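You operate a simulated robot arm through the tools that you are given. There is no shell and no other tool.

Carry out the task below with a simulated robot arm. There is one attempt and no reset: what you move stays moved.

JOB
Put things in order on the open top of the forming bed. At the end: the purple profile template is on the white name plate (marked "GUARD"); the brown polishing block with a knob is on the grey gland plate (marked "2 HOLES"); the yellow sleeve stands where the green plug gauge (marked "GO") stood; the silver centring pin stands where the brown polishing block with a knob stood; the green plug gauge stands where the silver centring pin stood; whatever was shut is shut again. Leave all else as you found it, and nothing knocked over.

Only the result counts: the job must be done as asked and must still hold three seconds after the hand-in. Knocking over, shifting, dropping, spilling or breaking anything else fails it.

ROBOT AND FRAMES
A 7-joint arm with a two-finger parallel gripper, fixed in place. Base frame: the origin is at the foot of the arm, x ahead of it, y to its left, z up; the work surface is at about z = 700. Readings come in mm, degrees, newtons and seconds.
With the tool pointing down near the work surface it reaches from about 280 to 680 mm from the base axis. Its first joint turns from -66.0 to 66.0 degrees. Payload 1.57 kg.
The TCP is the grasp point between the finger pads, 30 mm short of the fingertips. In the tool frame z runs along the fingers and y along their closing line. Largest opening 110 mm; finger width 24, thickness 12; the body of the gripper, 48 by 112 mm, starts 78 mm behind the TCP.
Orientation is told as [roll, pitch, yaw] about the base's x, y, z axes, in that order, counted from this pose: with the fingers straight down and closing along the base's y, the tool's x points along the base's -x, its y along +y and its z along -z.

CONTROLS
- The arm moves only by the tool servo_tool. Its argument "plan" is a list of rows, each a list of 3 entries, a list of its own where there are three numbers: the shift along the tool's x, y, z in units of 300 mm (1.0 is 300 mm), then the turn, a rotation vector about the tool's x, y, z in units of 60 degrees (1.0 is 60 degrees), then the closure in counts, from 0 (fully open) to 255 (shut). In form: [[[dx, dy, dz], [wx, wy, wz], jaw], ...]. A call has 1 to 20 rows; each row is the pose to reach, as a shift and turn from the pose commanded when the call began, along the tool's axes at that moment. A call with a number of a shift or a turn outside -1 to 1 is refused whole. A row lasts 0.2 s, in which the tool goes at most 50 mm and 8.6 degrees; a call with a longer step from one row to the next is refused whole, and so is a gripper value outside its range. Where a pose cannot be reached the arm comes as near as it can. A force on the tool above 40 N (or 10 N above the force at the start of the call, whichever is more), or a blocked arm, ends the call early, and 0.2 s more pass. The fingers move at their own pace (about 108 mm/s each) and stop on an object; they squeeze with about 34 N. The grip force told is the motor's: it shows also when the fingers shut on nothing. Time passes only in rows, and 0.2 s behind the last, so rows that repeat a pose let the fingers close. It gives the time, the measured TCP pose, the force on the tool (base axes), the opening and the grip force at its end, in the units of the frame above (readings bear some noise), with the torque about the TCP (base axes, N m) and any sound that the robot's microphone picked up.
- Cameras (640 x 400 px; columns grow to the right, rows downward): "scene" is fixed at [154.4, -398.7, 1383.8]; the picture's right is [0.81, -0.59, 0.00], its down [-0.45, -0.62, -0.65] and it looks along [0.38, 0.53, -0.76] (base axes); focal length 310 px, centre (320, 200). "wrist" rides on the gripper at [70, 16, -141] in the tool frame; the picture's right is [-0.23, 0.97, 0.00], its down [-0.86, -0.20, -0.48] and it looks along [-0.47, -0.11, 0.88] (tool axes); focal length 222 px, centre (320, 200).
- capture(camera): a new picture of that camera. It takes no simulated time.
- locate(camera, pixels): there is no depth. For up to 12 entries [column, row, z] of the newest picture of that camera ("zoom" is the newest enlarged one), the place [x, y] in the base frame at which the ray of that pixel passes the height z, good to about 3 mm. It takes no simulated time.
- enlarge(camera, box): a new picture of the part [left, top, right, bottom] of that camera's present view, enlarged. It takes no simulated time.
- hand_in(): hands the job in; it is judged then, once.

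Unless the task says otherwise, let go and move clear before handing in.

The tools are called after "Request:" as a command line: name --argument value ..., lists and objects as JSON in quotes. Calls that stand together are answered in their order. servo_tool: Moves the arm, as the interface text tells. Its arguments: {"type":"object","properties":{"plan":{"type":"array"}},"required":["plan"]} The other tools are called the same way: capture (camera) takes a picture; locate (camera, pixels) gives the place at which the rays of pixels pass given heights; enlarge (camera, box) takes an enlarged picture of a part of a camera's view; hand_in () hands the job in.

At the start:

```text
t: 0.0
position: [476.9, 4.3, 998.6]
tool_rot: [0.0, 0.1, 0.0]
wrist_force: [-0.4, 0.7, -0.1]
wrist_torque: [0.01, 0.0, -0.01]
width: 110.1
grasp_force: 0.0
```

scene: 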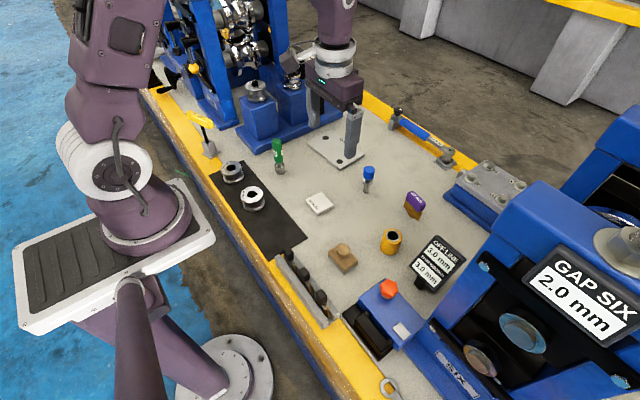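
wrist: 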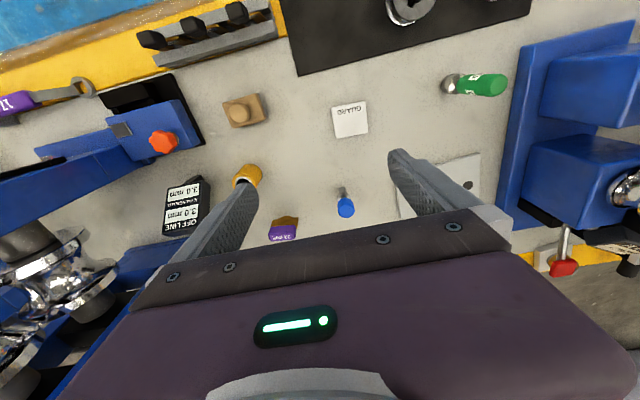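

The first pictures show the green plug gauge near (278,155), the brown block near (342,257), the yellow sleeve near (391,241), the purple template near (413,203), the white plate near (319,203) and a blue-topped pin near (368,178). I'll enlarge these areas before I move anything.

Request:
enlarge --camera "scene" --box '[230, 110, 350, 220]'

Request:
enlarge --camera "scene" --box '[310, 150, 460, 290]'

Request:
enlarge --camera "scene" --box '[280, 90, 400, 200]'

Request:
enlarge --camera "wrist" --box '[200, 60, 400, 250]'

Request:
enlarge --camera "wrist" --box '[380, 60, 580, 250]'

```text
3.64 times, centred on (290, 165) of scene
```

zoom: 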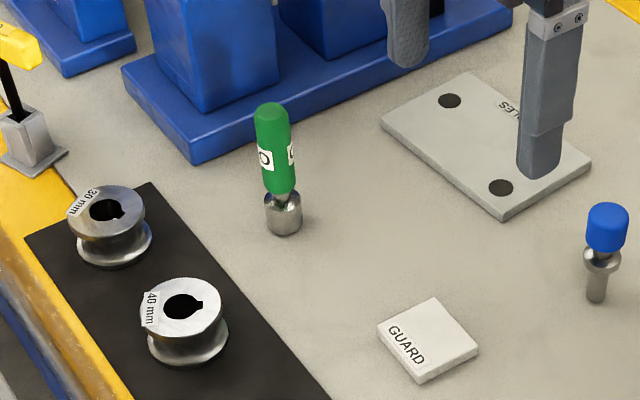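

```text
2.86 times, centred on (385, 220) of scene
```

zoom: 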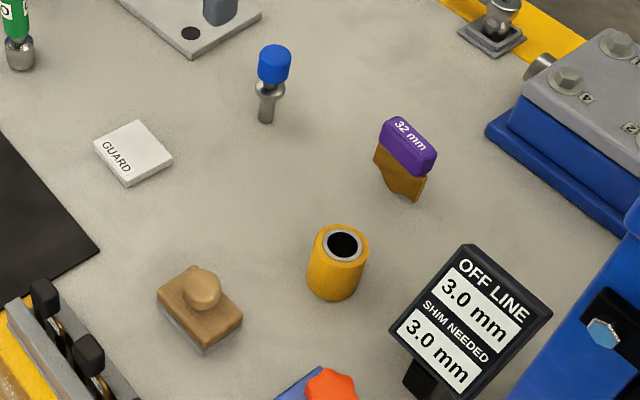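

```text
3.64 times, centred on (340, 145) of scene
```

zoom: 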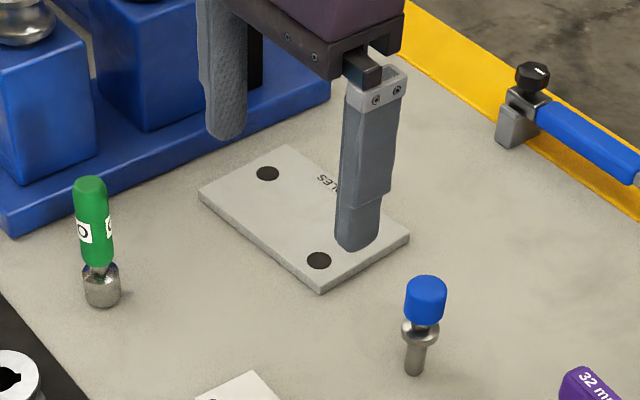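

```text
2.11 times, centred on (300, 155) of wrist
```

zoom: 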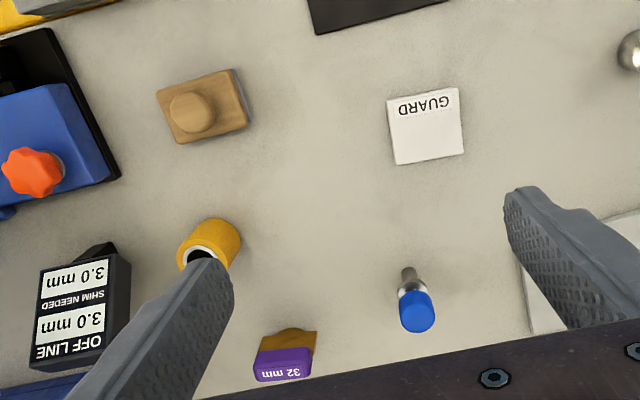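

```text
2.11 times, centred on (480, 155) of wrist
```

zoom: 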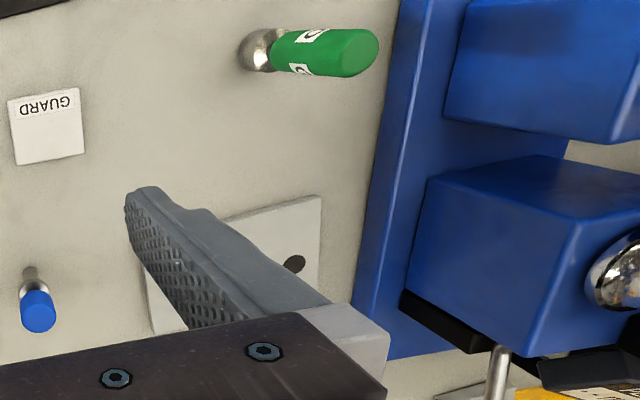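

The zooms show "GUARD", "2 HOLES", the green "GO" gauge and a silver pin with a blue cap. I'll enlarge the rest of the scene to check for another silver pin or anything shut, then locate the bases.

Request:
enlarge --camera "scene" --box '[150, 0, 350, 130]'

Request:
enlarge --camera "scene" --box '[260, 230, 460, 370]'

Request:
enlarge --camera "scene" --box '[380, 90, 560, 220]'

Request:
locate --camera "scene" --pixels '[[279, 172, 700], [366, 191, 700], [389, 252, 700], [342, 267, 700], [414, 217, 700], [319, 203, 700], [305, 136, 700], [334, 169, 700], [365, 153, 700], [337, 130, 700]]'

```text
3.08 times, centred on (250, 65) of scene
```

zoom: 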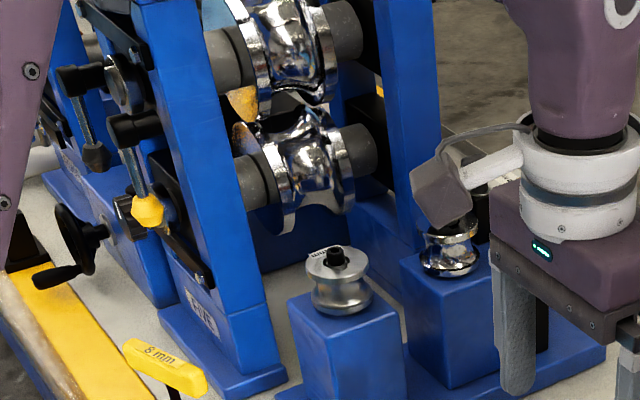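

```text
2.86 times, centred on (360, 300) of scene
```

zoom: 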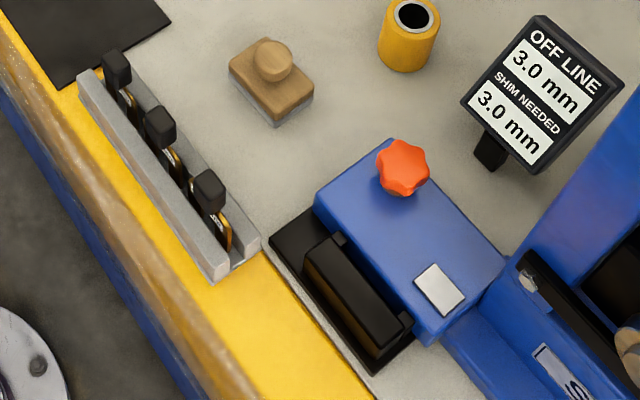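

```text
3.08 times, centred on (470, 155) of scene
```

zoom: 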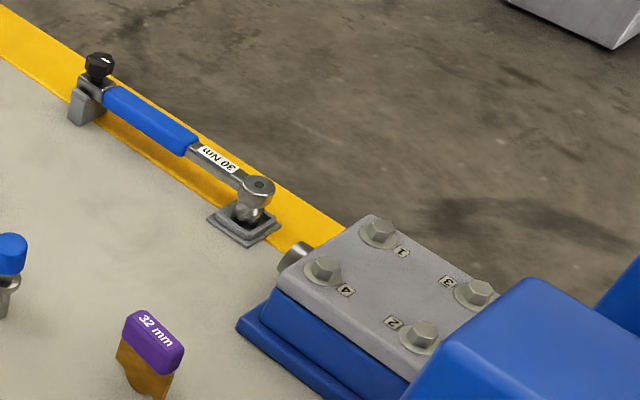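

```text
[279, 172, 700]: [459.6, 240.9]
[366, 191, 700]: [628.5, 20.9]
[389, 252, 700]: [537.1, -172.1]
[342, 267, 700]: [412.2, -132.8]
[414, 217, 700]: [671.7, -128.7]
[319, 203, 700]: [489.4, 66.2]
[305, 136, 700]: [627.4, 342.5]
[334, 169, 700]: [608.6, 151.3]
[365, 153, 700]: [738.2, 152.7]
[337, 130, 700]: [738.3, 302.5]
```

The full scene shows only one silver pin (blue cap at (368,172)), and no lids on the open top. I'll cross-check the positions with the wrist camera to confirm the bed height.

Request:
capture --camera "wrist"

Request:
locate --camera "wrist" --pixels '[[339, 188, 700], [350, 120, 700], [449, 85, 700], [245, 112, 700], [248, 183, 700], [285, 220, 700], [399, 195, 700], [481, 152, 700], [350, 120, 720], [334, 107, 705], [366, 103, 705], [370, 133, 705]]'

Request:
locate --camera "scene" --pixels '[[319, 203, 700], [319, 203, 720], [319, 203, 680], [366, 191, 700], [366, 191, 720], [366, 191, 680]]'

```text
taken
```

wrist: 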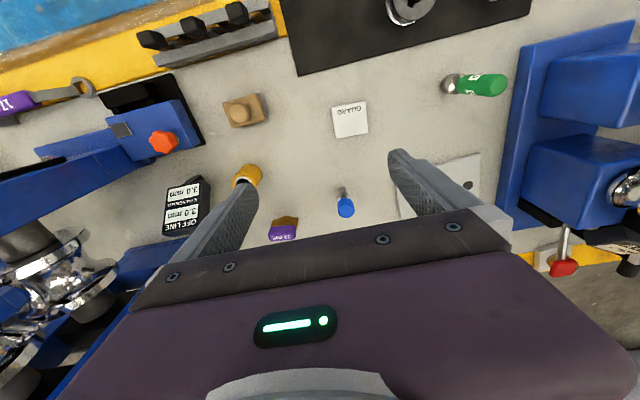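

```text
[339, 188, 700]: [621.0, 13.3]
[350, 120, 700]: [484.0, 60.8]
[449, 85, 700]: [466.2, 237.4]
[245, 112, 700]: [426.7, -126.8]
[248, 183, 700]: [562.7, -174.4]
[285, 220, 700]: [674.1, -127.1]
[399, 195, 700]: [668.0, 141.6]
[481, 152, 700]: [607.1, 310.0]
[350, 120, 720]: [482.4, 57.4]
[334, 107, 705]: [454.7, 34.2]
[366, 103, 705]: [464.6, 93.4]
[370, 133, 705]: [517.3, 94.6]
```

```text
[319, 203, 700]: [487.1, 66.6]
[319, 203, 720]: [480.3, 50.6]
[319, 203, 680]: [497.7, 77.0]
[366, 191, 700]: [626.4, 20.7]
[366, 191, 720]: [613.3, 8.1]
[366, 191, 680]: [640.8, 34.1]
```

The wrist and scene rays agree at z≈700–705. I'll take tight scene zooms and locate on each zoom for finer positions, starting with the gland plate.

Request:
enlarge --camera "scene" --box '[290, 120, 380, 176]'

```text
7.11 times, centred on (335, 148) of scene
```

zoom: 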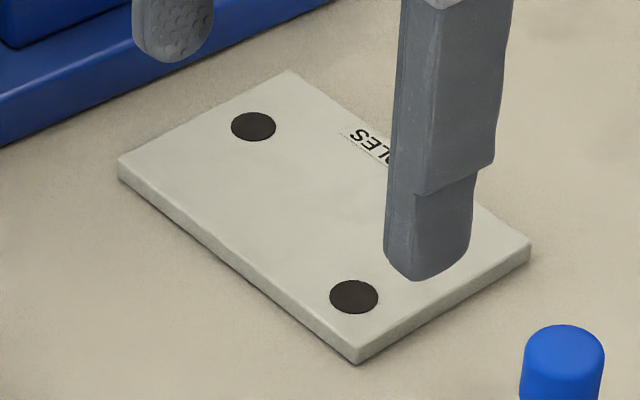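

The plate corners are sharp in this zoom: top (118,158), (290,71), (531,240), (357,346), holes at (253,127) and (354,297). I'll locate them at the top-surface height.

Request:
locate --camera "zoom" --pixels '[[118, 178, 700], [357, 364, 700], [531, 260, 700], [118, 158, 708], [290, 71, 708], [531, 240, 708], [357, 346, 708], [253, 127, 708], [354, 297, 708], [118, 158, 712], [357, 346, 712], [531, 240, 712]]'

Request:
enlarge --camera "scene" --box '[300, 230, 380, 280]'

```text
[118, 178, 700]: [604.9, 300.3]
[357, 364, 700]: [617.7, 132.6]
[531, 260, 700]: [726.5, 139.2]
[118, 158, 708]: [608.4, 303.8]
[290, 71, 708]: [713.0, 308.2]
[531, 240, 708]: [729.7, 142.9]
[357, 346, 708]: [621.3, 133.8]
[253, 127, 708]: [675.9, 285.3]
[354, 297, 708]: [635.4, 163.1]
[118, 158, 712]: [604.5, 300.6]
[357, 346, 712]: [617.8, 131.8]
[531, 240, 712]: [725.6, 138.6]
```

```text
8.00 times, centred on (340, 255) of scene
```

zoom: 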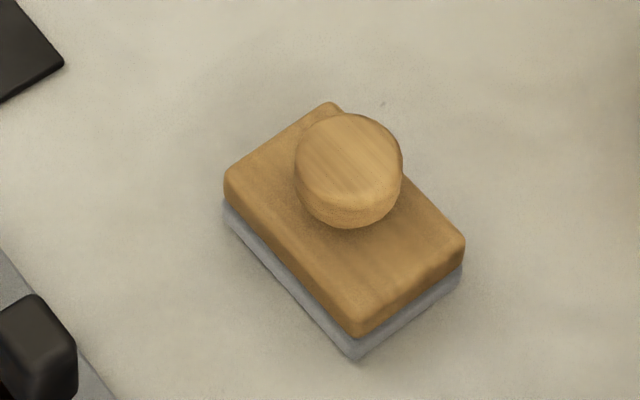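

The plate's top is at about z=712, its centre is near (665,219), and its long side runs roughly along y. Next I'll locate the brown block's bottom corners (222,212), (355,362), (463,280), its top edges and the knob top at (349,160).

Request:
locate --camera "zoom" --pixels '[[222, 212, 700], [355, 362, 700], [462, 280, 700], [224, 178, 720], [330, 102, 720], [465, 243, 720], [362, 330, 720], [349, 158, 740], [349, 158, 750], [349, 158, 730], [297, 165, 740], [402, 155, 740]]'

Request:
enlarge --camera "scene" --box '[340, 155, 396, 200]'

```text
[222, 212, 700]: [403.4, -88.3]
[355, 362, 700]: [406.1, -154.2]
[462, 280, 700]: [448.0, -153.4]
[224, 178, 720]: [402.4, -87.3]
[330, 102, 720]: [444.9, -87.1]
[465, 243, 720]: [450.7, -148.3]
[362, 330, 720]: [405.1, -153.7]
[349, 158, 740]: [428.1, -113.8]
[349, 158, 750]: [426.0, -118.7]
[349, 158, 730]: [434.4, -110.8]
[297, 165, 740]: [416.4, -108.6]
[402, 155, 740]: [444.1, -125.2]
```

```text
8.89 times, centred on (368, 178) of scene
```

zoom: 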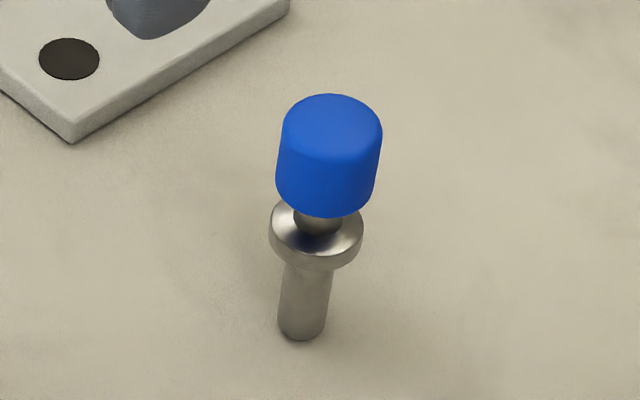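

The block is about 44×66 mm, centred at about (426,-120), and its knob top is around z 745. Now I'll locate the pin's foot (301,325), collar (316,232) and cap top (332,118), then zoom on the green gauge.

Request:
locate --camera "zoom" --pixels '[[301, 322, 700], [301, 328, 700], [301, 334, 700], [316, 228, 730], [316, 228, 735], [316, 228, 740], [332, 118, 760], [332, 118, 765], [332, 118, 770], [332, 118, 775], [283, 125, 768], [382, 133, 768]]'

Request:
enlarge --camera "scene" --box '[245, 130, 315, 180]'

```text
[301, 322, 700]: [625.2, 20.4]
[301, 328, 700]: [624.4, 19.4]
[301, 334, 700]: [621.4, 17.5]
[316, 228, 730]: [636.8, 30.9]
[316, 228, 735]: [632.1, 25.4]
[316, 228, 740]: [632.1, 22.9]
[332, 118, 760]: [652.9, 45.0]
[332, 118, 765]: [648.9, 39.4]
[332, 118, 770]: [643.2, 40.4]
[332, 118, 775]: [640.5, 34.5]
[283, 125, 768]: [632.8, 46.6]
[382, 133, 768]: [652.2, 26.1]
```

```text
8.00 times, centred on (280, 155) of scene
```

zoom: 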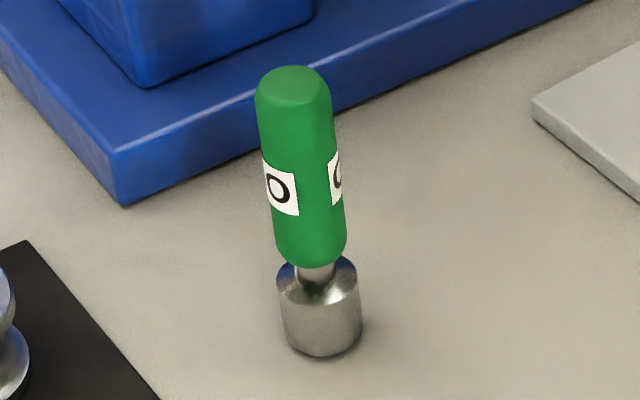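

The pin's foot is at about (624.5,19.5) and its top is at z≈794. Next is the green gauge: foot centre about (322,330), neck (318,280), top (294,88). Then I'll zoom on the yellow sleeve.

Request:
locate --camera "zoom" --pixels '[[322, 325, 700], [322, 332, 700], [322, 338, 700], [281, 318, 700], [362, 318, 700], [318, 275, 730], [292, 85, 790], [292, 85, 800], [292, 85, 810], [292, 85, 820], [255, 95, 805], [331, 95, 805]]'

Request:
enlarge --camera "scene" --box '[360, 220, 424, 264]'

```text
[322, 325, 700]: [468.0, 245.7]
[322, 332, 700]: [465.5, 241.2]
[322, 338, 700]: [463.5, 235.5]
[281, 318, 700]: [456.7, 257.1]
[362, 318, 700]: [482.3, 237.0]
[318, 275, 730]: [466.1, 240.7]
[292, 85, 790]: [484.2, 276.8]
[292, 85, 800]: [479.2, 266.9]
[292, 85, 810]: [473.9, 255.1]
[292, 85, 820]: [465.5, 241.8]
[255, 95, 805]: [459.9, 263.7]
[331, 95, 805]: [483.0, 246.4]
```

```text
9.09 times, centred on (392, 242) of scene
```

zoom: 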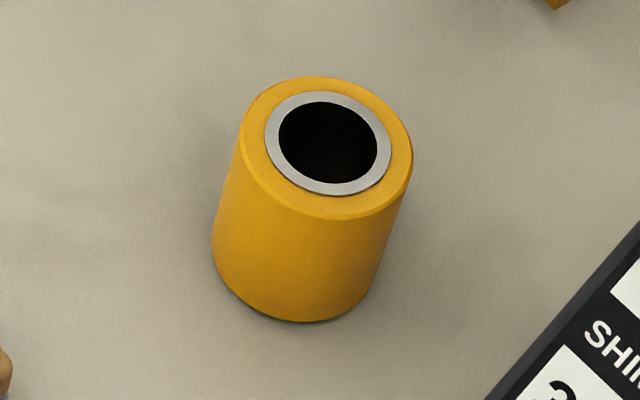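

The green gauge's foot is at about (466,242) and its top is at z≈818. Now I'll locate the sleeve's top ring centre (327,145) and its lower edge, then zoom on the purple template.

Request:
locate --camera "zoom" --pixels '[[327, 147, 750], [327, 147, 755], [327, 147, 760], [240, 140, 757], [413, 150, 757], [320, 77, 757], [330, 220, 757], [212, 250, 700], [382, 260, 700], [305, 321, 700], [296, 252, 700], [327, 143, 765]]'

Request:
enlarge --camera "scene" --box '[390, 180, 440, 225]'

```text
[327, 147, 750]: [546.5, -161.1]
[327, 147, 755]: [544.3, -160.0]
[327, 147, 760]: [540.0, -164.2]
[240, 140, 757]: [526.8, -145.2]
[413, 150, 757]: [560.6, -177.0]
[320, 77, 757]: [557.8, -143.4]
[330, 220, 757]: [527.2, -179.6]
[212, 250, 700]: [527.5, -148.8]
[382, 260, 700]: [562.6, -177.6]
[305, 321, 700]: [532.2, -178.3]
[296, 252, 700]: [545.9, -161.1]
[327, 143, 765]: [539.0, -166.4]
```

```text
8.89 times, centred on (415, 202) of scene
```

zoom: 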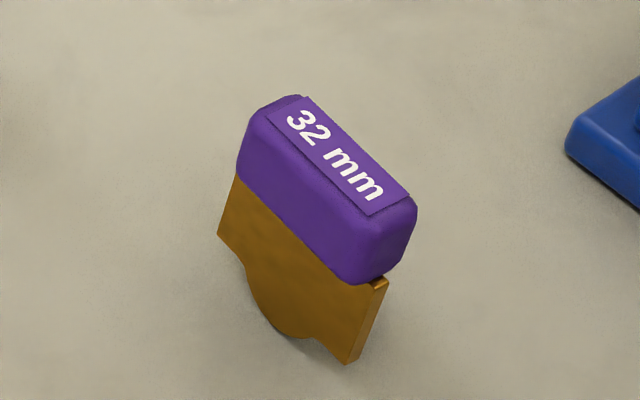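

The sleeve is centred at about (545,-161.5), about 47 mm in diameter, with its top at z≈755. For the template I'll locate the purple top corners and the lower profile points (218,235), (290,338), (347,363).

Request:
locate --camera "zoom" --pixels '[[218, 235, 700], [347, 363, 700], [290, 338, 700], [305, 338, 700], [218, 235, 710], [347, 363, 710], [335, 155, 750], [335, 155, 760], [335, 155, 770], [265, 105, 760], [390, 210, 760], [415, 205, 760]]'

Request:
enlarge --camera "scene" --box '[298, 185, 340, 220]'

```text
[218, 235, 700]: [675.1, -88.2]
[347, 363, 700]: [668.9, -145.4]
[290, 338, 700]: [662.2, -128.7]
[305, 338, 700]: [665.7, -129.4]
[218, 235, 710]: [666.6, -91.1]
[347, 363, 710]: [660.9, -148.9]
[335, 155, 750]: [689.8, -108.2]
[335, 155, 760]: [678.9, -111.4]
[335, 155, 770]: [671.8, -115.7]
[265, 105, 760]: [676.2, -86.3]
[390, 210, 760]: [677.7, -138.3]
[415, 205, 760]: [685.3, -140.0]
```

```text
11.43 times, centred on (319, 202) of scene
```

zoom: 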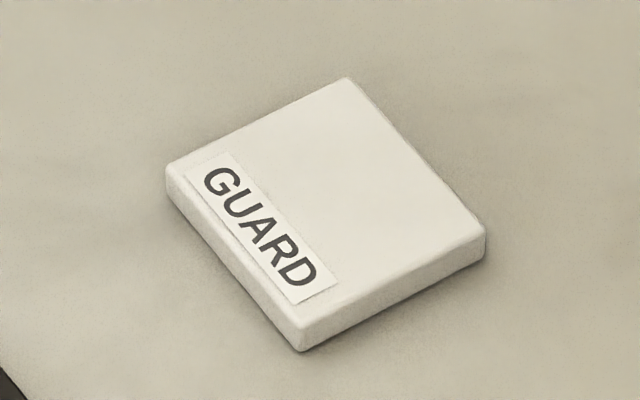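

The template's plate runs nearly along y at x≈666, its ends are about 10 mm up, and the lowest part is a bulge near y≈-120. I'll locate the white plate's corners (167,168), (348,78), (484,232), (302,328) and its bottom corner (302,351).

Request:
locate --camera "zoom" --pixels '[[302, 351, 700], [167, 190, 700], [485, 258, 700], [167, 168, 708], [348, 78, 708], [484, 232, 708], [302, 328, 708], [302, 328, 706], [325, 200, 708]]'

Request:
servo_tool --plan '[[[0, 0, 0], [0, 0, 0], 0]]'

```text
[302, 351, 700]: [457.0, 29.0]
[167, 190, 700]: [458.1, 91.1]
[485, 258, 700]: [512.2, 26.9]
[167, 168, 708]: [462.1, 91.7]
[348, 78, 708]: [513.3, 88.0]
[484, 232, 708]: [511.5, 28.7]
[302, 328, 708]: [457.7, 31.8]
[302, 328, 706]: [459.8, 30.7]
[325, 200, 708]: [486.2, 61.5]
```

```text
t: 0.4
position: [476.0, 4.3, 997.9]
tool_rot: [0.1, 0.1, 0.0]
wrist_force: [0.5, 0.5, -0.2]
wrist_torque: [-0.01, 0.01, -0.01]
width: 110.0
grasp_force: 0.0
```

The white plate spans x 458–512 and y 28–91, with its top at about z 708. I'll move the wrist camera toward the template (about 530,-110,880) for a side look at how it stands.

Request:
servo_tool --plan '[[[-0.045, -0.095, 0.098], [0, 0, 0], 0], [[-0.09, -0.19, 0.196], [0, 0, 0], 0], [[-0.135, -0.285, 0.294], [0, 0, 0], 0], [[-0.18, -0.38, 0.393], [0, 0, 0], 0], [[-0.18, -0.38, 0.393], [0, 0, 0], 0]]'

Request:
capture --camera "wrist"

Request:
capture --camera "scene"

```text
t: 1.6
position: [529.8, -110.9, 880.1]
tool_rot: [-0.1, 0.0, 0.0]
wrist_force: [0.1, 0.2, -0.4]
wrist_torque: [0.03, -0.01, -0.02]
width: 109.7
grasp_force: 0.0
```

```text
taken
```

wrist: 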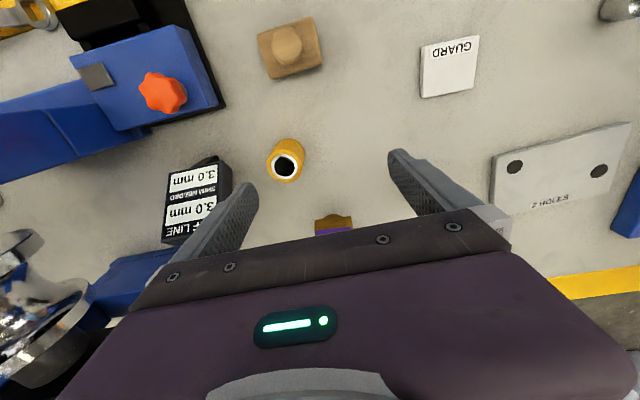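

```text
taken
```

scene: 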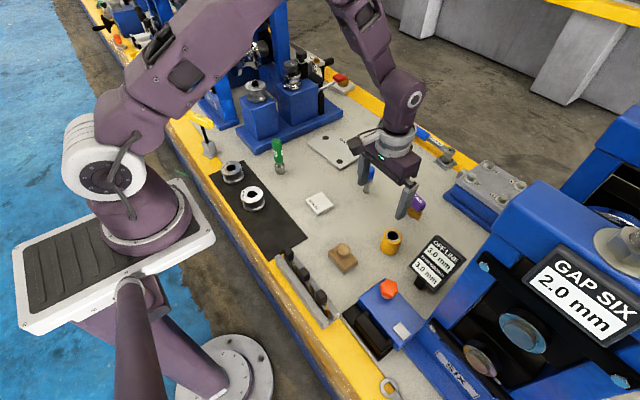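

The gripper body hides anything past about x 600 (row 215 down), so the template shows only at (334,224). I'll move 75 mm further out to see its profile.

Request:
servo_tool --plan '[[[-0.13, 0, 0], [0, 0, 0], 0], [[-0.25, -0.03, 0.0], [0, 0, 0], 0], [[-0.25, -0.03, 0.0], [0, 0, 0], 0]]'

Request:
capture --camera "wrist"

Request:
enlarge --camera "wrist" --box '[280, 120, 400, 220]'

```text
t: 2.4
position: [605.5, -117.8, 879.9]
tool_rot: [0.0, 0.0, -0.1]
wrist_force: [-0.3, 1.0, 0.6]
wrist_torque: [-0.03, 0.04, -0.02]
width: 110.0
grasp_force: 0.1
```

```text
taken
```

wrist: 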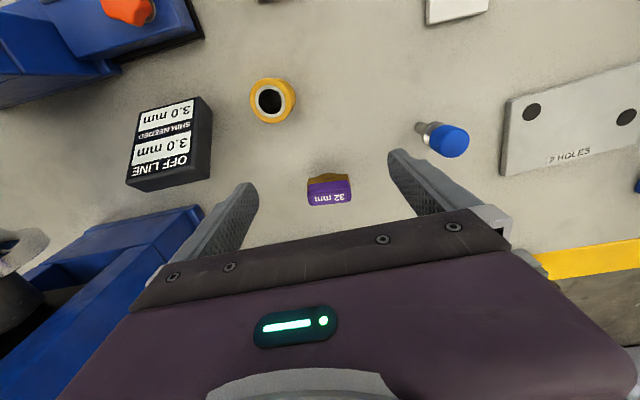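

```text
4.00 times, centred on (340, 170) of wrist
```

zoom: 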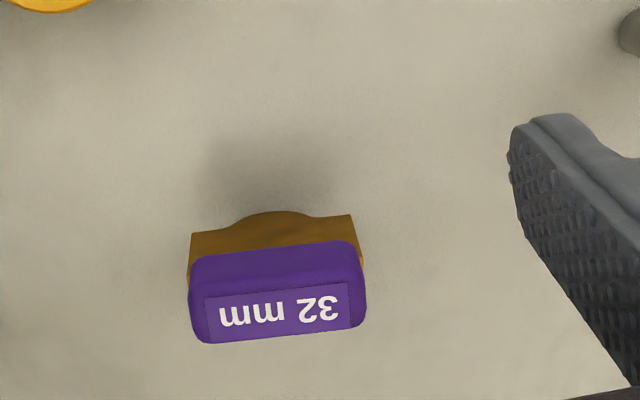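

The template shows clearly at (329,190). It stands on a convex bulge, with its long side along y. I'll leave it for last and go above the brown block to start.

Request:
servo_tool --plan '[[[0.15, -0.002, 0.025], [0, 0, 0], 0], [[0.3, -0.004, 0.05], [0, 0, 0], 0], [[0.45, -0.006, 0.075], [0, 0, 0], 0], [[0.598, -0.007, 0.1], [0, 0, 0], 0], [[0.598, -0.007, 0.1], [0, 0, 0], 0]]'

Request:
capture --camera "wrist"

Request:
enlarge --camera "wrist" --box '[200, 90, 400, 215]'

```text
t: 3.6
position: [424.9, -121.7, 851.2]
tool_rot: [0.0, 0.0, 0.1]
wrist_force: [0.1, 0.0, -0.5]
wrist_torque: [0.0, -0.01, 0.02]
width: 110.0
grasp_force: 0.1
```

```text
taken
```

wrist: 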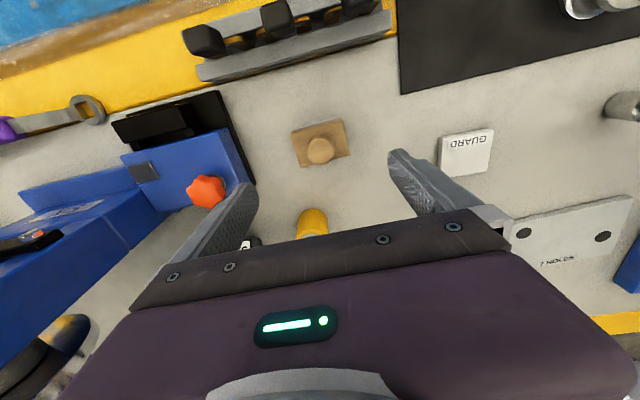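

```text
3.20 times, centred on (300, 152) of wrist
```

zoom: 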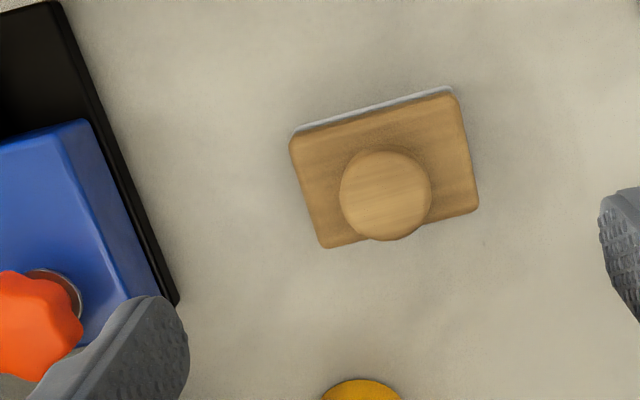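

The block sits between the fingers in view, with corners in the zoom at (290,140), (453,93), (480,208), (326,248) and the black clamp edge at (175,303). I'll locate these.

Request:
locate --camera "zoom" --pixels '[[290, 140, 722], [452, 93, 722], [479, 210, 722], [326, 248, 722], [386, 193, 740], [386, 193, 745], [386, 193, 750], [175, 303, 705], [115, 150, 705], [340, 190, 742], [432, 190, 742], [295, 131, 703]]'

Request:
locate --camera "wrist" --pixels '[[200, 80, 700], [395, 35, 700], [205, 190, 760]]'

```text
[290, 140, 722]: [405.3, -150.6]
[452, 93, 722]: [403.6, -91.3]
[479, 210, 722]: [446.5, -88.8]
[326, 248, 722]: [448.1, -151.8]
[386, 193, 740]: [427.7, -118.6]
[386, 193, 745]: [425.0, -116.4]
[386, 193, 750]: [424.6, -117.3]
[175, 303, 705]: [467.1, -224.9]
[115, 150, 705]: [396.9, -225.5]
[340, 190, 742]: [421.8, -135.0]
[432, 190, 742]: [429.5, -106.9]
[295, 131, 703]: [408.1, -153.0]
```

```text
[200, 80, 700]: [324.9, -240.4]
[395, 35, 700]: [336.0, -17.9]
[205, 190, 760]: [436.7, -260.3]
```

The block spans x 404–447.5 and y -152 to -89, and the clamp is clear at y≈-225. I'll descend to TCP z≈734 at x≈418 (a little nearer the base than centre, to help reach) and close along y.

Request:
servo_tool --plan '[[[0.012, 0.001, 0.13], [0, 0, 0], 0], [[0.025, 0.002, 0.26], [0, 0, 0], 0], [[0.025, 0.002, 0.34], [0, 0, 0], 0], [[0.025, 0.002, 0.388], [0, 0, 0], 0], [[0.025, 0.002, 0.388], [0, 0, 0], 0]]'

Request:
capture --camera "wrist"

Request:
enlarge --camera "scene" --box '[290, 210, 400, 290]'

```text
t: 4.8
position: [418.1, -119.8, 733.8]
tool_rot: [0.0, 0.1, 0.0]
wrist_force: [-0.2, -0.5, -0.1]
wrist_torque: [0.01, 0.0, 0.0]
width: 110.1
grasp_force: 0.0
```

```text
taken
```

wrist: 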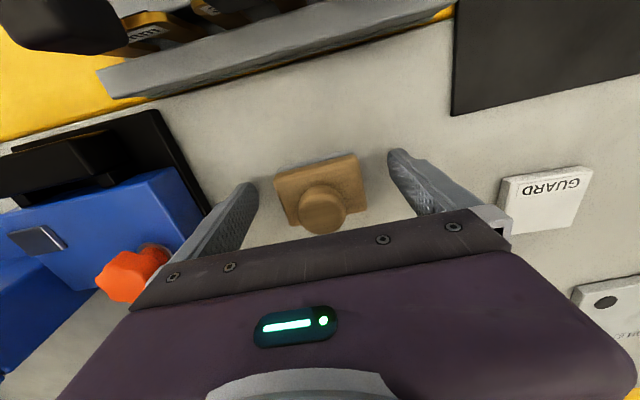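

```text
5.00 times, centred on (345, 250) of scene
```

zoom: 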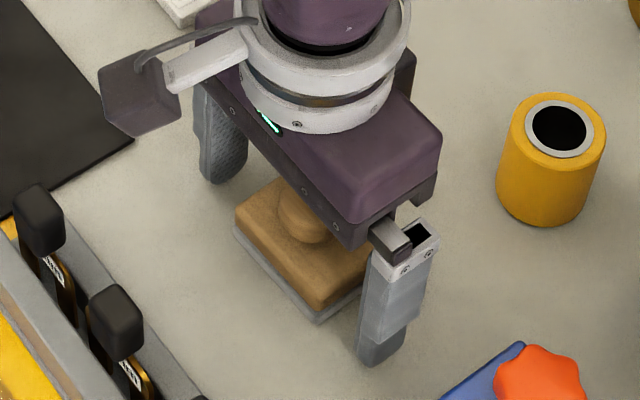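

The fingers straddle the block with clear gaps (wrist finger tips at (245,190) and (400,155)). I'll close now.

Request:
servo_tool --plan '[[[0, 0, 0], [0, 0, 0], 255], [[0, 0, 0], [0, 0, 0], 255], [[0, 0, 0], [0, 0, 0], 255], [[0, 0, 0], [0, 0, 0], 255]]'

Request:
capture --camera "wrist"

```text
t: 5.8
position: [418.2, -120.7, 734.9]
tool_rot: [0.1, 0.0, 0.0]
wrist_force: [0.1, -0.1, -0.4]
wrist_torque: [0.01, 0.0, -0.03]
width: 64.7
grasp_force: 34.5
```

```text
taken
```

wrist: 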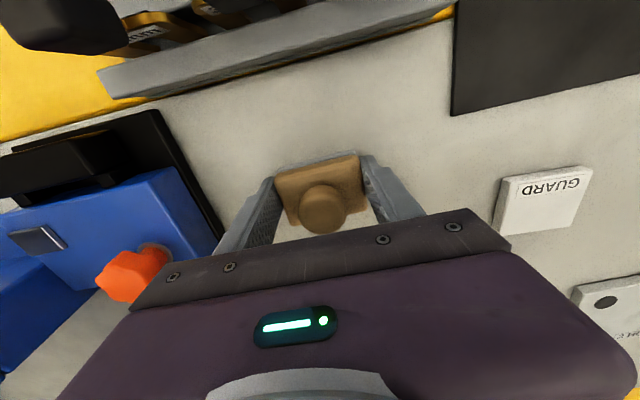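

The grip holds at 64.7 mm with 34.5 N. I'll lift straight up about 115 mm and check.

Request:
servo_tool --plan '[[[0, 0, -0.08], [0, 0, 0], 255], [[0, 0, -0.2], [0, 0, 0], 255], [[0, 0, -0.33], [0, 0, 0], 255], [[0, 0, -0.42], [0, 0, 0], 255], [[0, 0, -0.42], [0, 0, 0], 255]]'

Request:
capture --camera "wrist"

```text
t: 7.0
position: [419.2, -119.4, 860.5]
tool_rot: [0.0, 0.0, 0.0]
wrist_force: [0.2, 0.8, -1.1]
wrist_torque: [-0.02, -0.01, -0.01]
width: 64.9
grasp_force: 34.2
```

```text
taken
```

wrist: 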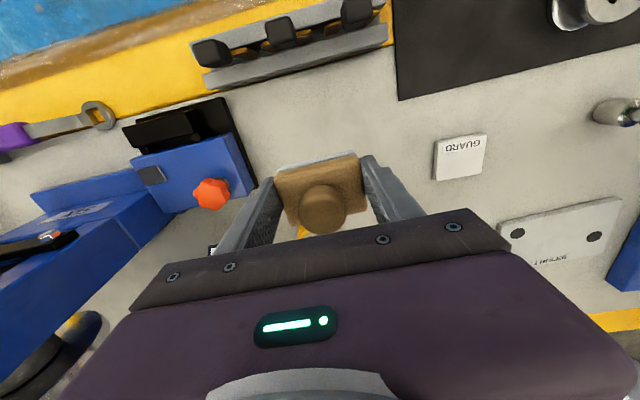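

The block lifted cleanly (about 1 N). I'll carry it at z≈860 toward the gland plate in two legs, staying above the pin (top 794) and well away from the green gauge.

Request:
servo_tool --plan '[[[-0.076, 0.119, 0], [0, 0, 0], 255], [[-0.152, 0.238, 0], [0, 0, 0], 255], [[-0.228, 0.357, 0], [0, 0, 0], 255], [[-0.305, 0.476, 0], [0, 0, 0], 255], [[-0.381, 0.595, 0], [0, 0, 0], 255], [[-0.457, 0.714, 0], [0, 0, 0], 255], [[-0.533, 0.833, 0], [0, 0, 0], 255], [[-0.533, 0.833, 0], [0, 0, 0], 255]]'

```text
t: 8.8
position: [577.9, 130.4, 859.9]
tool_rot: [0.0, 0.1, 0.0]
wrist_force: [0.5, -0.2, -1.3]
wrist_torque: [-0.02, 0.0, 0.0]
width: 64.4
grasp_force: 34.0
```

It's at (578,130) with the grip steady. I'll continue to about (650,213).

Request:
servo_tool --plan '[[[-0.08, 0.09, 0], [0, 0, 0], 255], [[-0.16, 0.18, 0], [0, 0, 0], 255], [[-0.237, 0.277, 0], [0, 0, 0], 255], [[-0.237, 0.277, 0], [0, 0, 0], 255], [[-0.237, 0.277, 0], [0, 0, 0], 255]]'

Request:
capture --camera "wrist"

Request:
capture --camera "scene"

```text
t: 10.0
position: [648.7, 214.3, 859.5]
tool_rot: [0.0, -0.1, 0.1]
wrist_force: [-0.9, 0.0, -1.7]
wrist_torque: [-0.02, 0.02, 0.01]
width: 64.5
grasp_force: 34.5
```

```text
taken
```

wrist: 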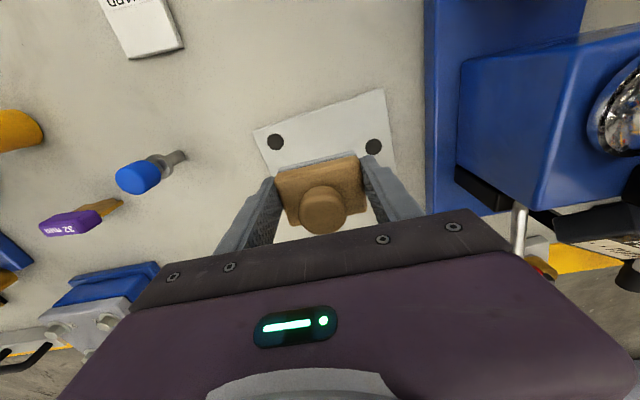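

```text
taken
```

scene: 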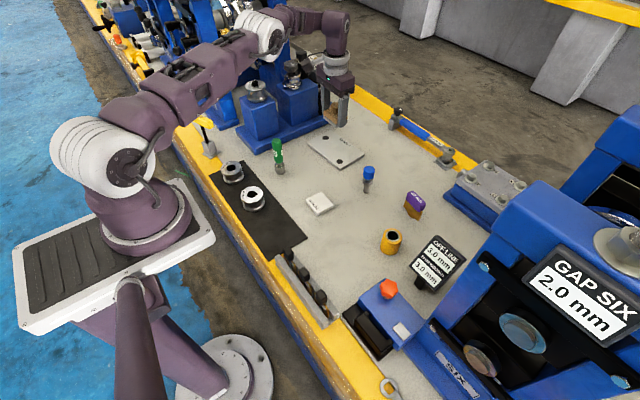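

It reached (648.7,214.3), so this spot is within reach. I'll verify the plate position from the wrist view: holes (276,142), (374,147), corners (253,130), (384,89), and the blue stand's edge.

Request:
locate --camera "wrist" --pixels '[[276, 142, 712], [374, 147, 712], [253, 130, 712], [384, 89, 712], [276, 142, 712], [374, 147, 712], [253, 130, 712], [384, 89, 712], [428, 215, 715], [424, 100, 715], [460, 62, 800], [460, 165, 760]]'

Request:
enlarge --camera "scene" --box '[290, 120, 380, 176]'

```text
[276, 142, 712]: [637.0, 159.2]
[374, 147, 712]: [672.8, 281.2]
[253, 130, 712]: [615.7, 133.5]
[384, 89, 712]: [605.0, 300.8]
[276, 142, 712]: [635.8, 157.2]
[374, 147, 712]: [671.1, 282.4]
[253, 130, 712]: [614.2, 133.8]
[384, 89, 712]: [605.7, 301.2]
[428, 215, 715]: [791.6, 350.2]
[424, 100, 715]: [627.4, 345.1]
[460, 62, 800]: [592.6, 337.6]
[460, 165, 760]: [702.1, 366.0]
```

```text
7.11 times, centred on (335, 148) of scene
```

zoom: 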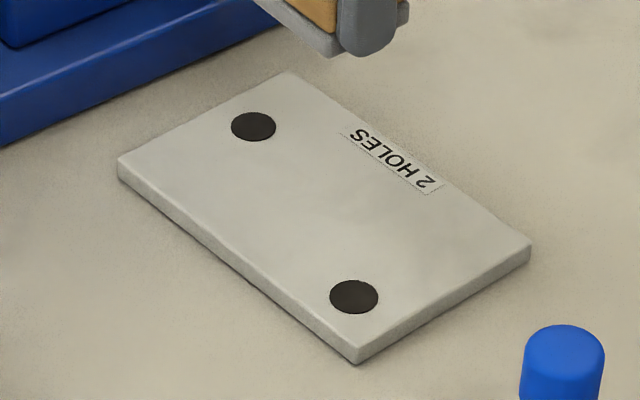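

The wrist and scene locations agree: plate centre ≈(665,220), top ≈712. I'll lower partway to z≈790 with a small shift inward and check that the pose is still reached.

Request:
servo_tool --plan '[[[-0.005, 0.01, 0.1], [0, 0, 0], 255], [[-0.01, 0.02, 0.2], [0, 0, 0], 255], [[-0.01, 0.02, 0.233], [0, 0, 0], 255], [[-0.01, 0.02, 0.233], [0, 0, 0], 255]]'

Request:
enlarge --camera "scene" --box '[290, 90, 400, 176]'

```text
t: 11.0
position: [651.7, 218.7, 789.8]
tool_rot: [0.0, 0.1, 0.0]
wrist_force: [0.3, 0.4, -1.5]
wrist_torque: [-0.01, 0.01, 0.0]
width: 64.7
grasp_force: 34.1
```

```text
4.65 times, centred on (345, 133) of scene
```

zoom: 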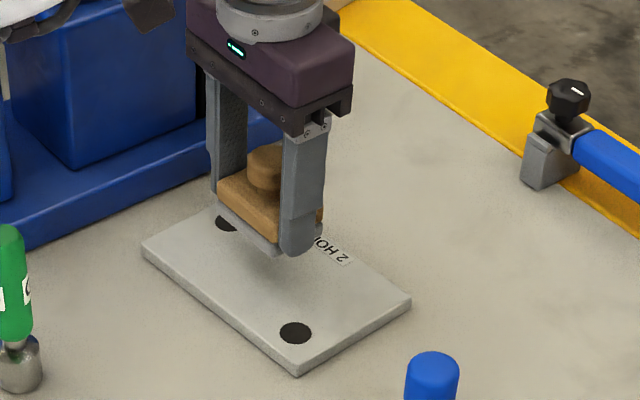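

The pose is still reached at z 789.8 and the block hangs level over the plate. I'll lower to about z=751.

Request:
servo_tool --plan '[[[0, 0, 0.06], [0, 0, 0], 255], [[0, 0, 0.11], [0, 0, 0], 255], [[0, 0, 0.128], [0, 0, 0], 255], [[0, 0, 0.128], [0, 0, 0], 255]]'

Request:
enlarge --camera "scene" --box '[290, 90, 400, 176]'

Request:
capture --camera "wrist"

```text
t: 12.0
position: [644.7, 216.9, 751.5]
tool_rot: [0.1, 0.0, 0.0]
wrist_force: [1.1, -0.2, -0.7]
wrist_torque: [0.0, -0.01, 0.01]
width: 64.7
grasp_force: 34.1
out of reach, approached as far as the arm can: row 2, 3, 4
```

```text
4.65 times, centred on (345, 133) of scene
```

zoom: 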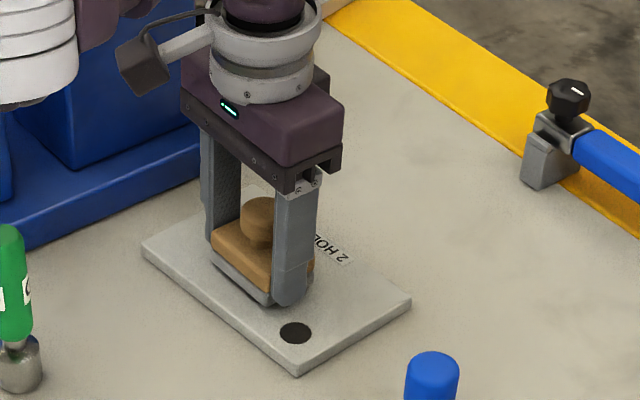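

```text
taken
```

wrist: 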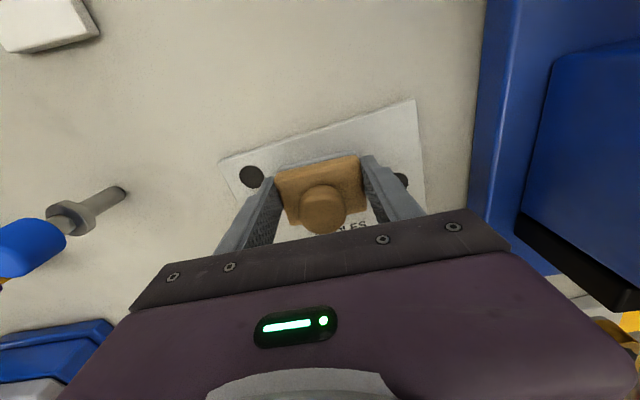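

Reach ran out at r≈680 mm, so the arm stopped at (644.7,216.9,751.5). The block is still level, about 5 mm above the plate and entirely over it. I'll pull the command back inside reach and lower gently.

Request:
servo_tool --plan '[[[0.027, -0.008, 0.0], [0, 0, 0], 255], [[0.027, -0.008, 0.007], [0, 0, 0], 255], [[0.027, -0.008, 0.007], [0, 0, 0], 255]]'

```text
t: 12.8
position: [636.6, 213.5, 749.6]
tool_rot: [0.0, 0.0, 0.0]
wrist_force: [0.9, 0.2, -1.3]
wrist_torque: [-0.01, 0.0, 0.0]
width: 64.5
grasp_force: 33.6
```

The shift counts from the clipped pose, so it's now at (636.6,213.5,749.6). I'll nudge it back 4 mm outward and lower in 1–2 mm steps until contact.

Request:
servo_tool --plan '[[[-0.013, 0.003, 0.0], [0, 0, 0], 255], [[-0.013, 0.003, 0.004], [0, 0, 0], 255], [[-0.013, 0.003, 0.008], [0, 0, 0], 255], [[-0.013, 0.003, 0.008], [0, 0, 0], 255]]'

Request:
enlarge --camera "scene" --box '[310, 115, 370, 165]'

```text
t: 13.8
position: [640.2, 214.9, 747.0]
tool_rot: [-0.1, 0.0, 0.0]
wrist_force: [0.2, 0.1, -1.7]
wrist_torque: [-0.02, 0.0, 0.01]
width: 64.5
grasp_force: 34.0
```

```text
8.00 times, centred on (340, 140) of scene
```

zoom: 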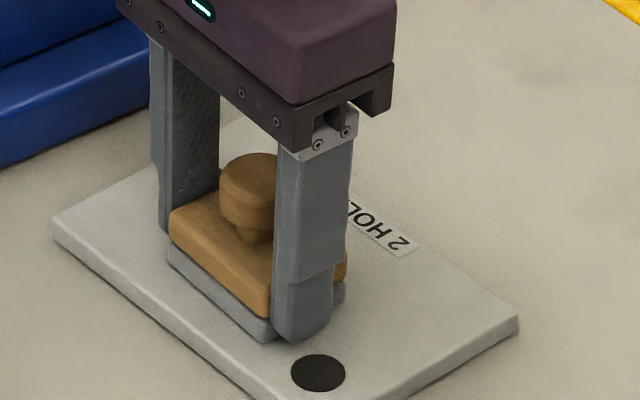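

No contact yet (force only -1.7 N). I'll go down another 1.5 mm and read the force.

Request:
servo_tool --plan '[[[0, 0, 0.003], [0, 0, 0], 255], [[0, 0, 0.005], [0, 0, 0], 255], [[0, 0, 0.005], [0, 0, 0], 255]]'

```text
t: 14.6
position: [641.5, 214.7, 745.8]
tool_rot: [0.1, -0.1, 0.0]
wrist_force: [-2.6, -1.7, 12.6]
wrist_torque: [0.02, -0.1, 0.01]
width: 64.5
grasp_force: 34.0
```

Contact shows as +12.6 N at z 745.8, so the block is resting on the plate. I'll open and then lift straight up.

Request:
servo_tool --plan '[[[0, 0, -0.001], [0, 0, 0], 150], [[0, 0, -0.001], [0, 0, 0], 0], [[0, 0, -0.001], [0, 0, 0], 0], [[0, 0, -0.001], [0, 0, 0], 0]]'

Request:
enlarge --camera "scene" --box '[310, 115, 370, 165]'

```text
t: 15.6
position: [641.0, 215.5, 746.3]
tool_rot: [0.0, 0.0, 0.0]
wrist_force: [0.5, 0.0, -0.6]
wrist_torque: [0.02, 0.02, -0.02]
width: 110.1
grasp_force: 0.0
```

```text
8.00 times, centred on (340, 140) of scene
```

zoom: 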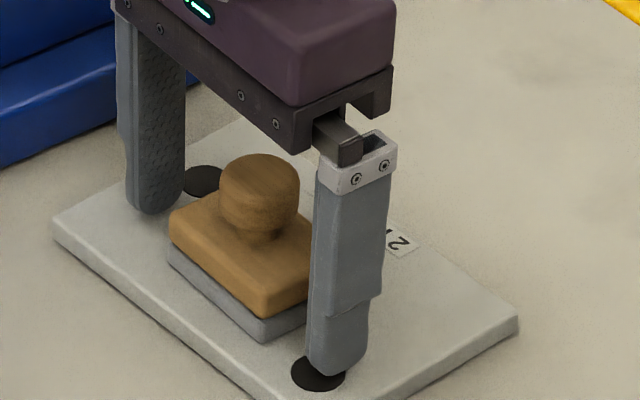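

The block sits flat on the plate with its jaws clear. I'll lift and move above the pin to view it from the wrist.

Request:
servo_tool --plan '[[[0, 0, -0.1], [0, 0, 0], 0], [[0, 0, -0.25], [0, 0, 0], 0], [[0, 0, -0.4], [0, 0, 0], 0], [[0.02, -0.15, -0.42], [0, 0, 0], 0], [[0.04, -0.3, -0.42], [0, 0, 0], 0], [[0.05, -0.45, -0.42], [0, 0, 0], 0], [[0.055, -0.6, -0.42], [0, 0, 0], 0], [[0.055, -0.652, -0.42], [0, 0, 0], 0], [[0.055, -0.652, -0.42], [0, 0, 0], 0]]'

Request:
capture --camera "wrist"

Request:
enlarge --camera "wrist" --box '[260, 120, 400, 220]'

Request:
capture --camera "scene"

```text
t: 17.6
position: [623.9, 19.4, 872.3]
tool_rot: [0.0, 0.0, 0.0]
wrist_force: [-0.7, 0.3, -0.8]
wrist_torque: [0.01, 0.0, 0.0]
width: 109.8
grasp_force: 0.1
```

```text
taken
```

wrist: 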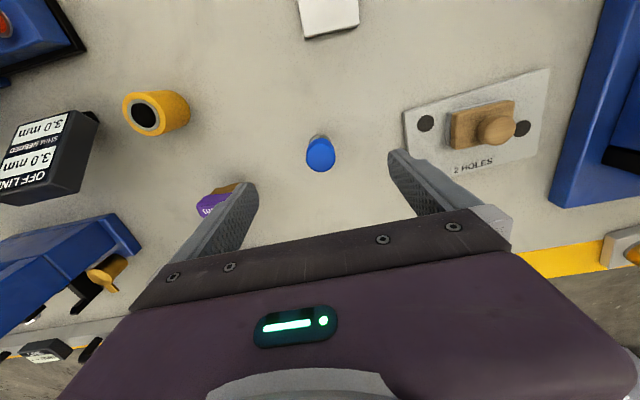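

```text
4.00 times, centred on (330, 170) of wrist
```

zoom: 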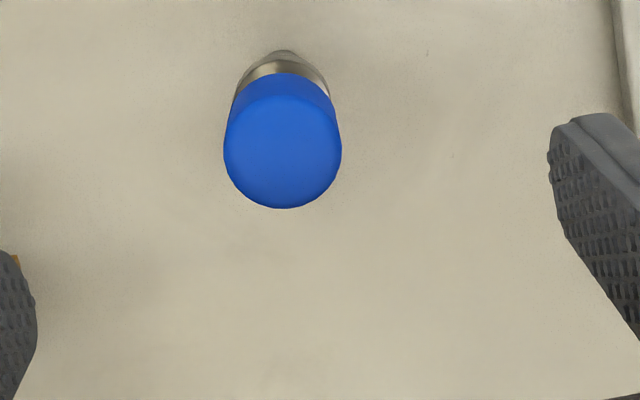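

```text
taken
```

scene: 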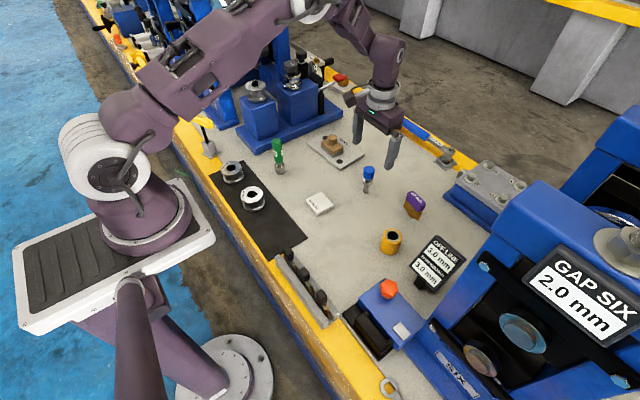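

The cap shows at (320,155) in the wrist view, between the fingers. I'll locate the cap-top centre (zoom (283,150)) at z 788–796 and its edges, plus the placed block's corners.

Request:
locate --camera "zoom" --pixels '[[283, 150, 788], [283, 150, 792], [283, 150, 796], [283, 150, 792], [225, 150, 792], [341, 150, 792], [283, 208, 792], [283, 55, 700]]'

Request:
locate --camera "scene" --pixels '[[317, 147, 712], [340, 168, 712], [332, 150, 720]]'

Request:
enlarge --camera "scene" --box '[300, 125, 390, 205]'

```text
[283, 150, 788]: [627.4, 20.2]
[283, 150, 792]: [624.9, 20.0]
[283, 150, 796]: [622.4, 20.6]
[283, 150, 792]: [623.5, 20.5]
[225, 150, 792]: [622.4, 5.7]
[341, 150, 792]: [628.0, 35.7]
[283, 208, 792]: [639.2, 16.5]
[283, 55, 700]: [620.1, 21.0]
```

```text
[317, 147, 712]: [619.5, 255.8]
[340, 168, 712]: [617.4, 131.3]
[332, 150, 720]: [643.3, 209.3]
```

```text
5.00 times, centred on (345, 165) of scene
```

zoom: 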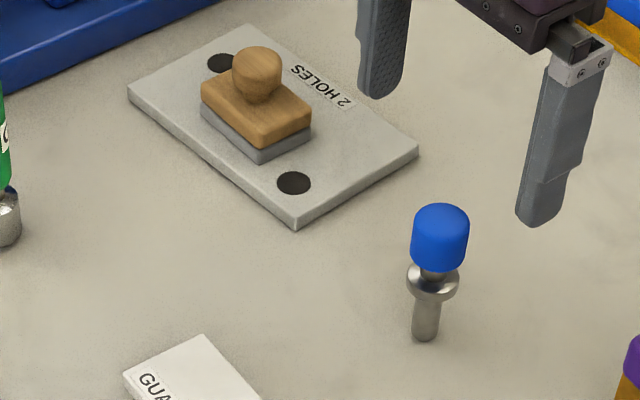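

The pin axis is at about (624.7,20.2), the cap is about 30 mm wide, and the TCP is nearly on it. I'll descend to z≈778 and close on the cap.

Request:
servo_tool --plan '[[[-0.002, 0.002, 0.12], [0, 0, 0], 60], [[-0.002, 0.002, 0.24], [0, 0, 0], 100], [[-0.002, 0.002, 0.314], [0, 0, 0], 140], [[-0.002, 0.002, 0.314], [0, 0, 0], 140]]'

Request:
capture --camera "wrist"

Request:
enlarge --camera "scene" --box '[330, 130, 410, 200]'

```text
t: 18.6
position: [625.2, 20.0, 777.9]
tool_rot: [0.0, 0.0, 0.0]
wrist_force: [-0.6, 0.1, 0.2]
wrist_torque: [0.0, -0.01, 0.01]
width: 49.6
grasp_force: 0.2
```

```text
taken
```

wrist: 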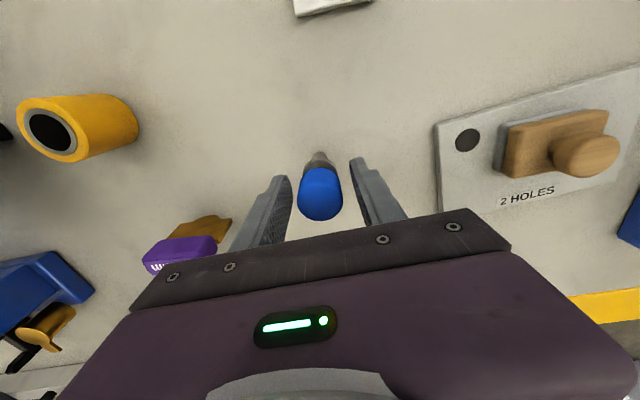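

```text
5.71 times, centred on (370, 165) of scene
```

zoom: 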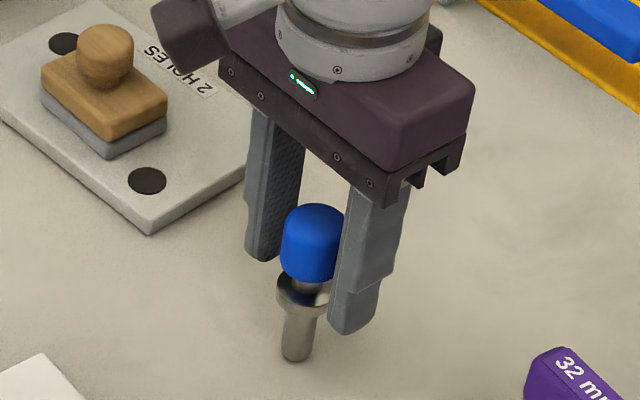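

The cap at (320,192) is centred between the pads. I'll close and check the grip.

Request:
servo_tool --plan '[[[0, 0, 0], [0, 0, 0], 170], [[0, 0, 0], [0, 0, 0], 255], [[0, 0, 0], [0, 0, 0], 255], [[0, 0, 0], [0, 0, 0], 255]]'

Request:
enlarge --camera "scene" --box '[330, 130, 410, 200]'

```text
t: 19.6
position: [625.5, 20.2, 778.0]
tool_rot: [-0.1, 0.1, 0.0]
wrist_force: [0.3, 0.3, -1.1]
wrist_torque: [0.02, -0.02, 0.0]
width: 29.9
grasp_force: 34.2
```

```text
5.71 times, centred on (370, 165) of scene
```

zoom: 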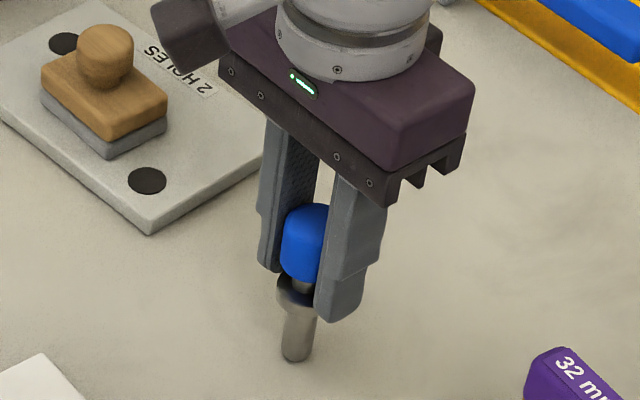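

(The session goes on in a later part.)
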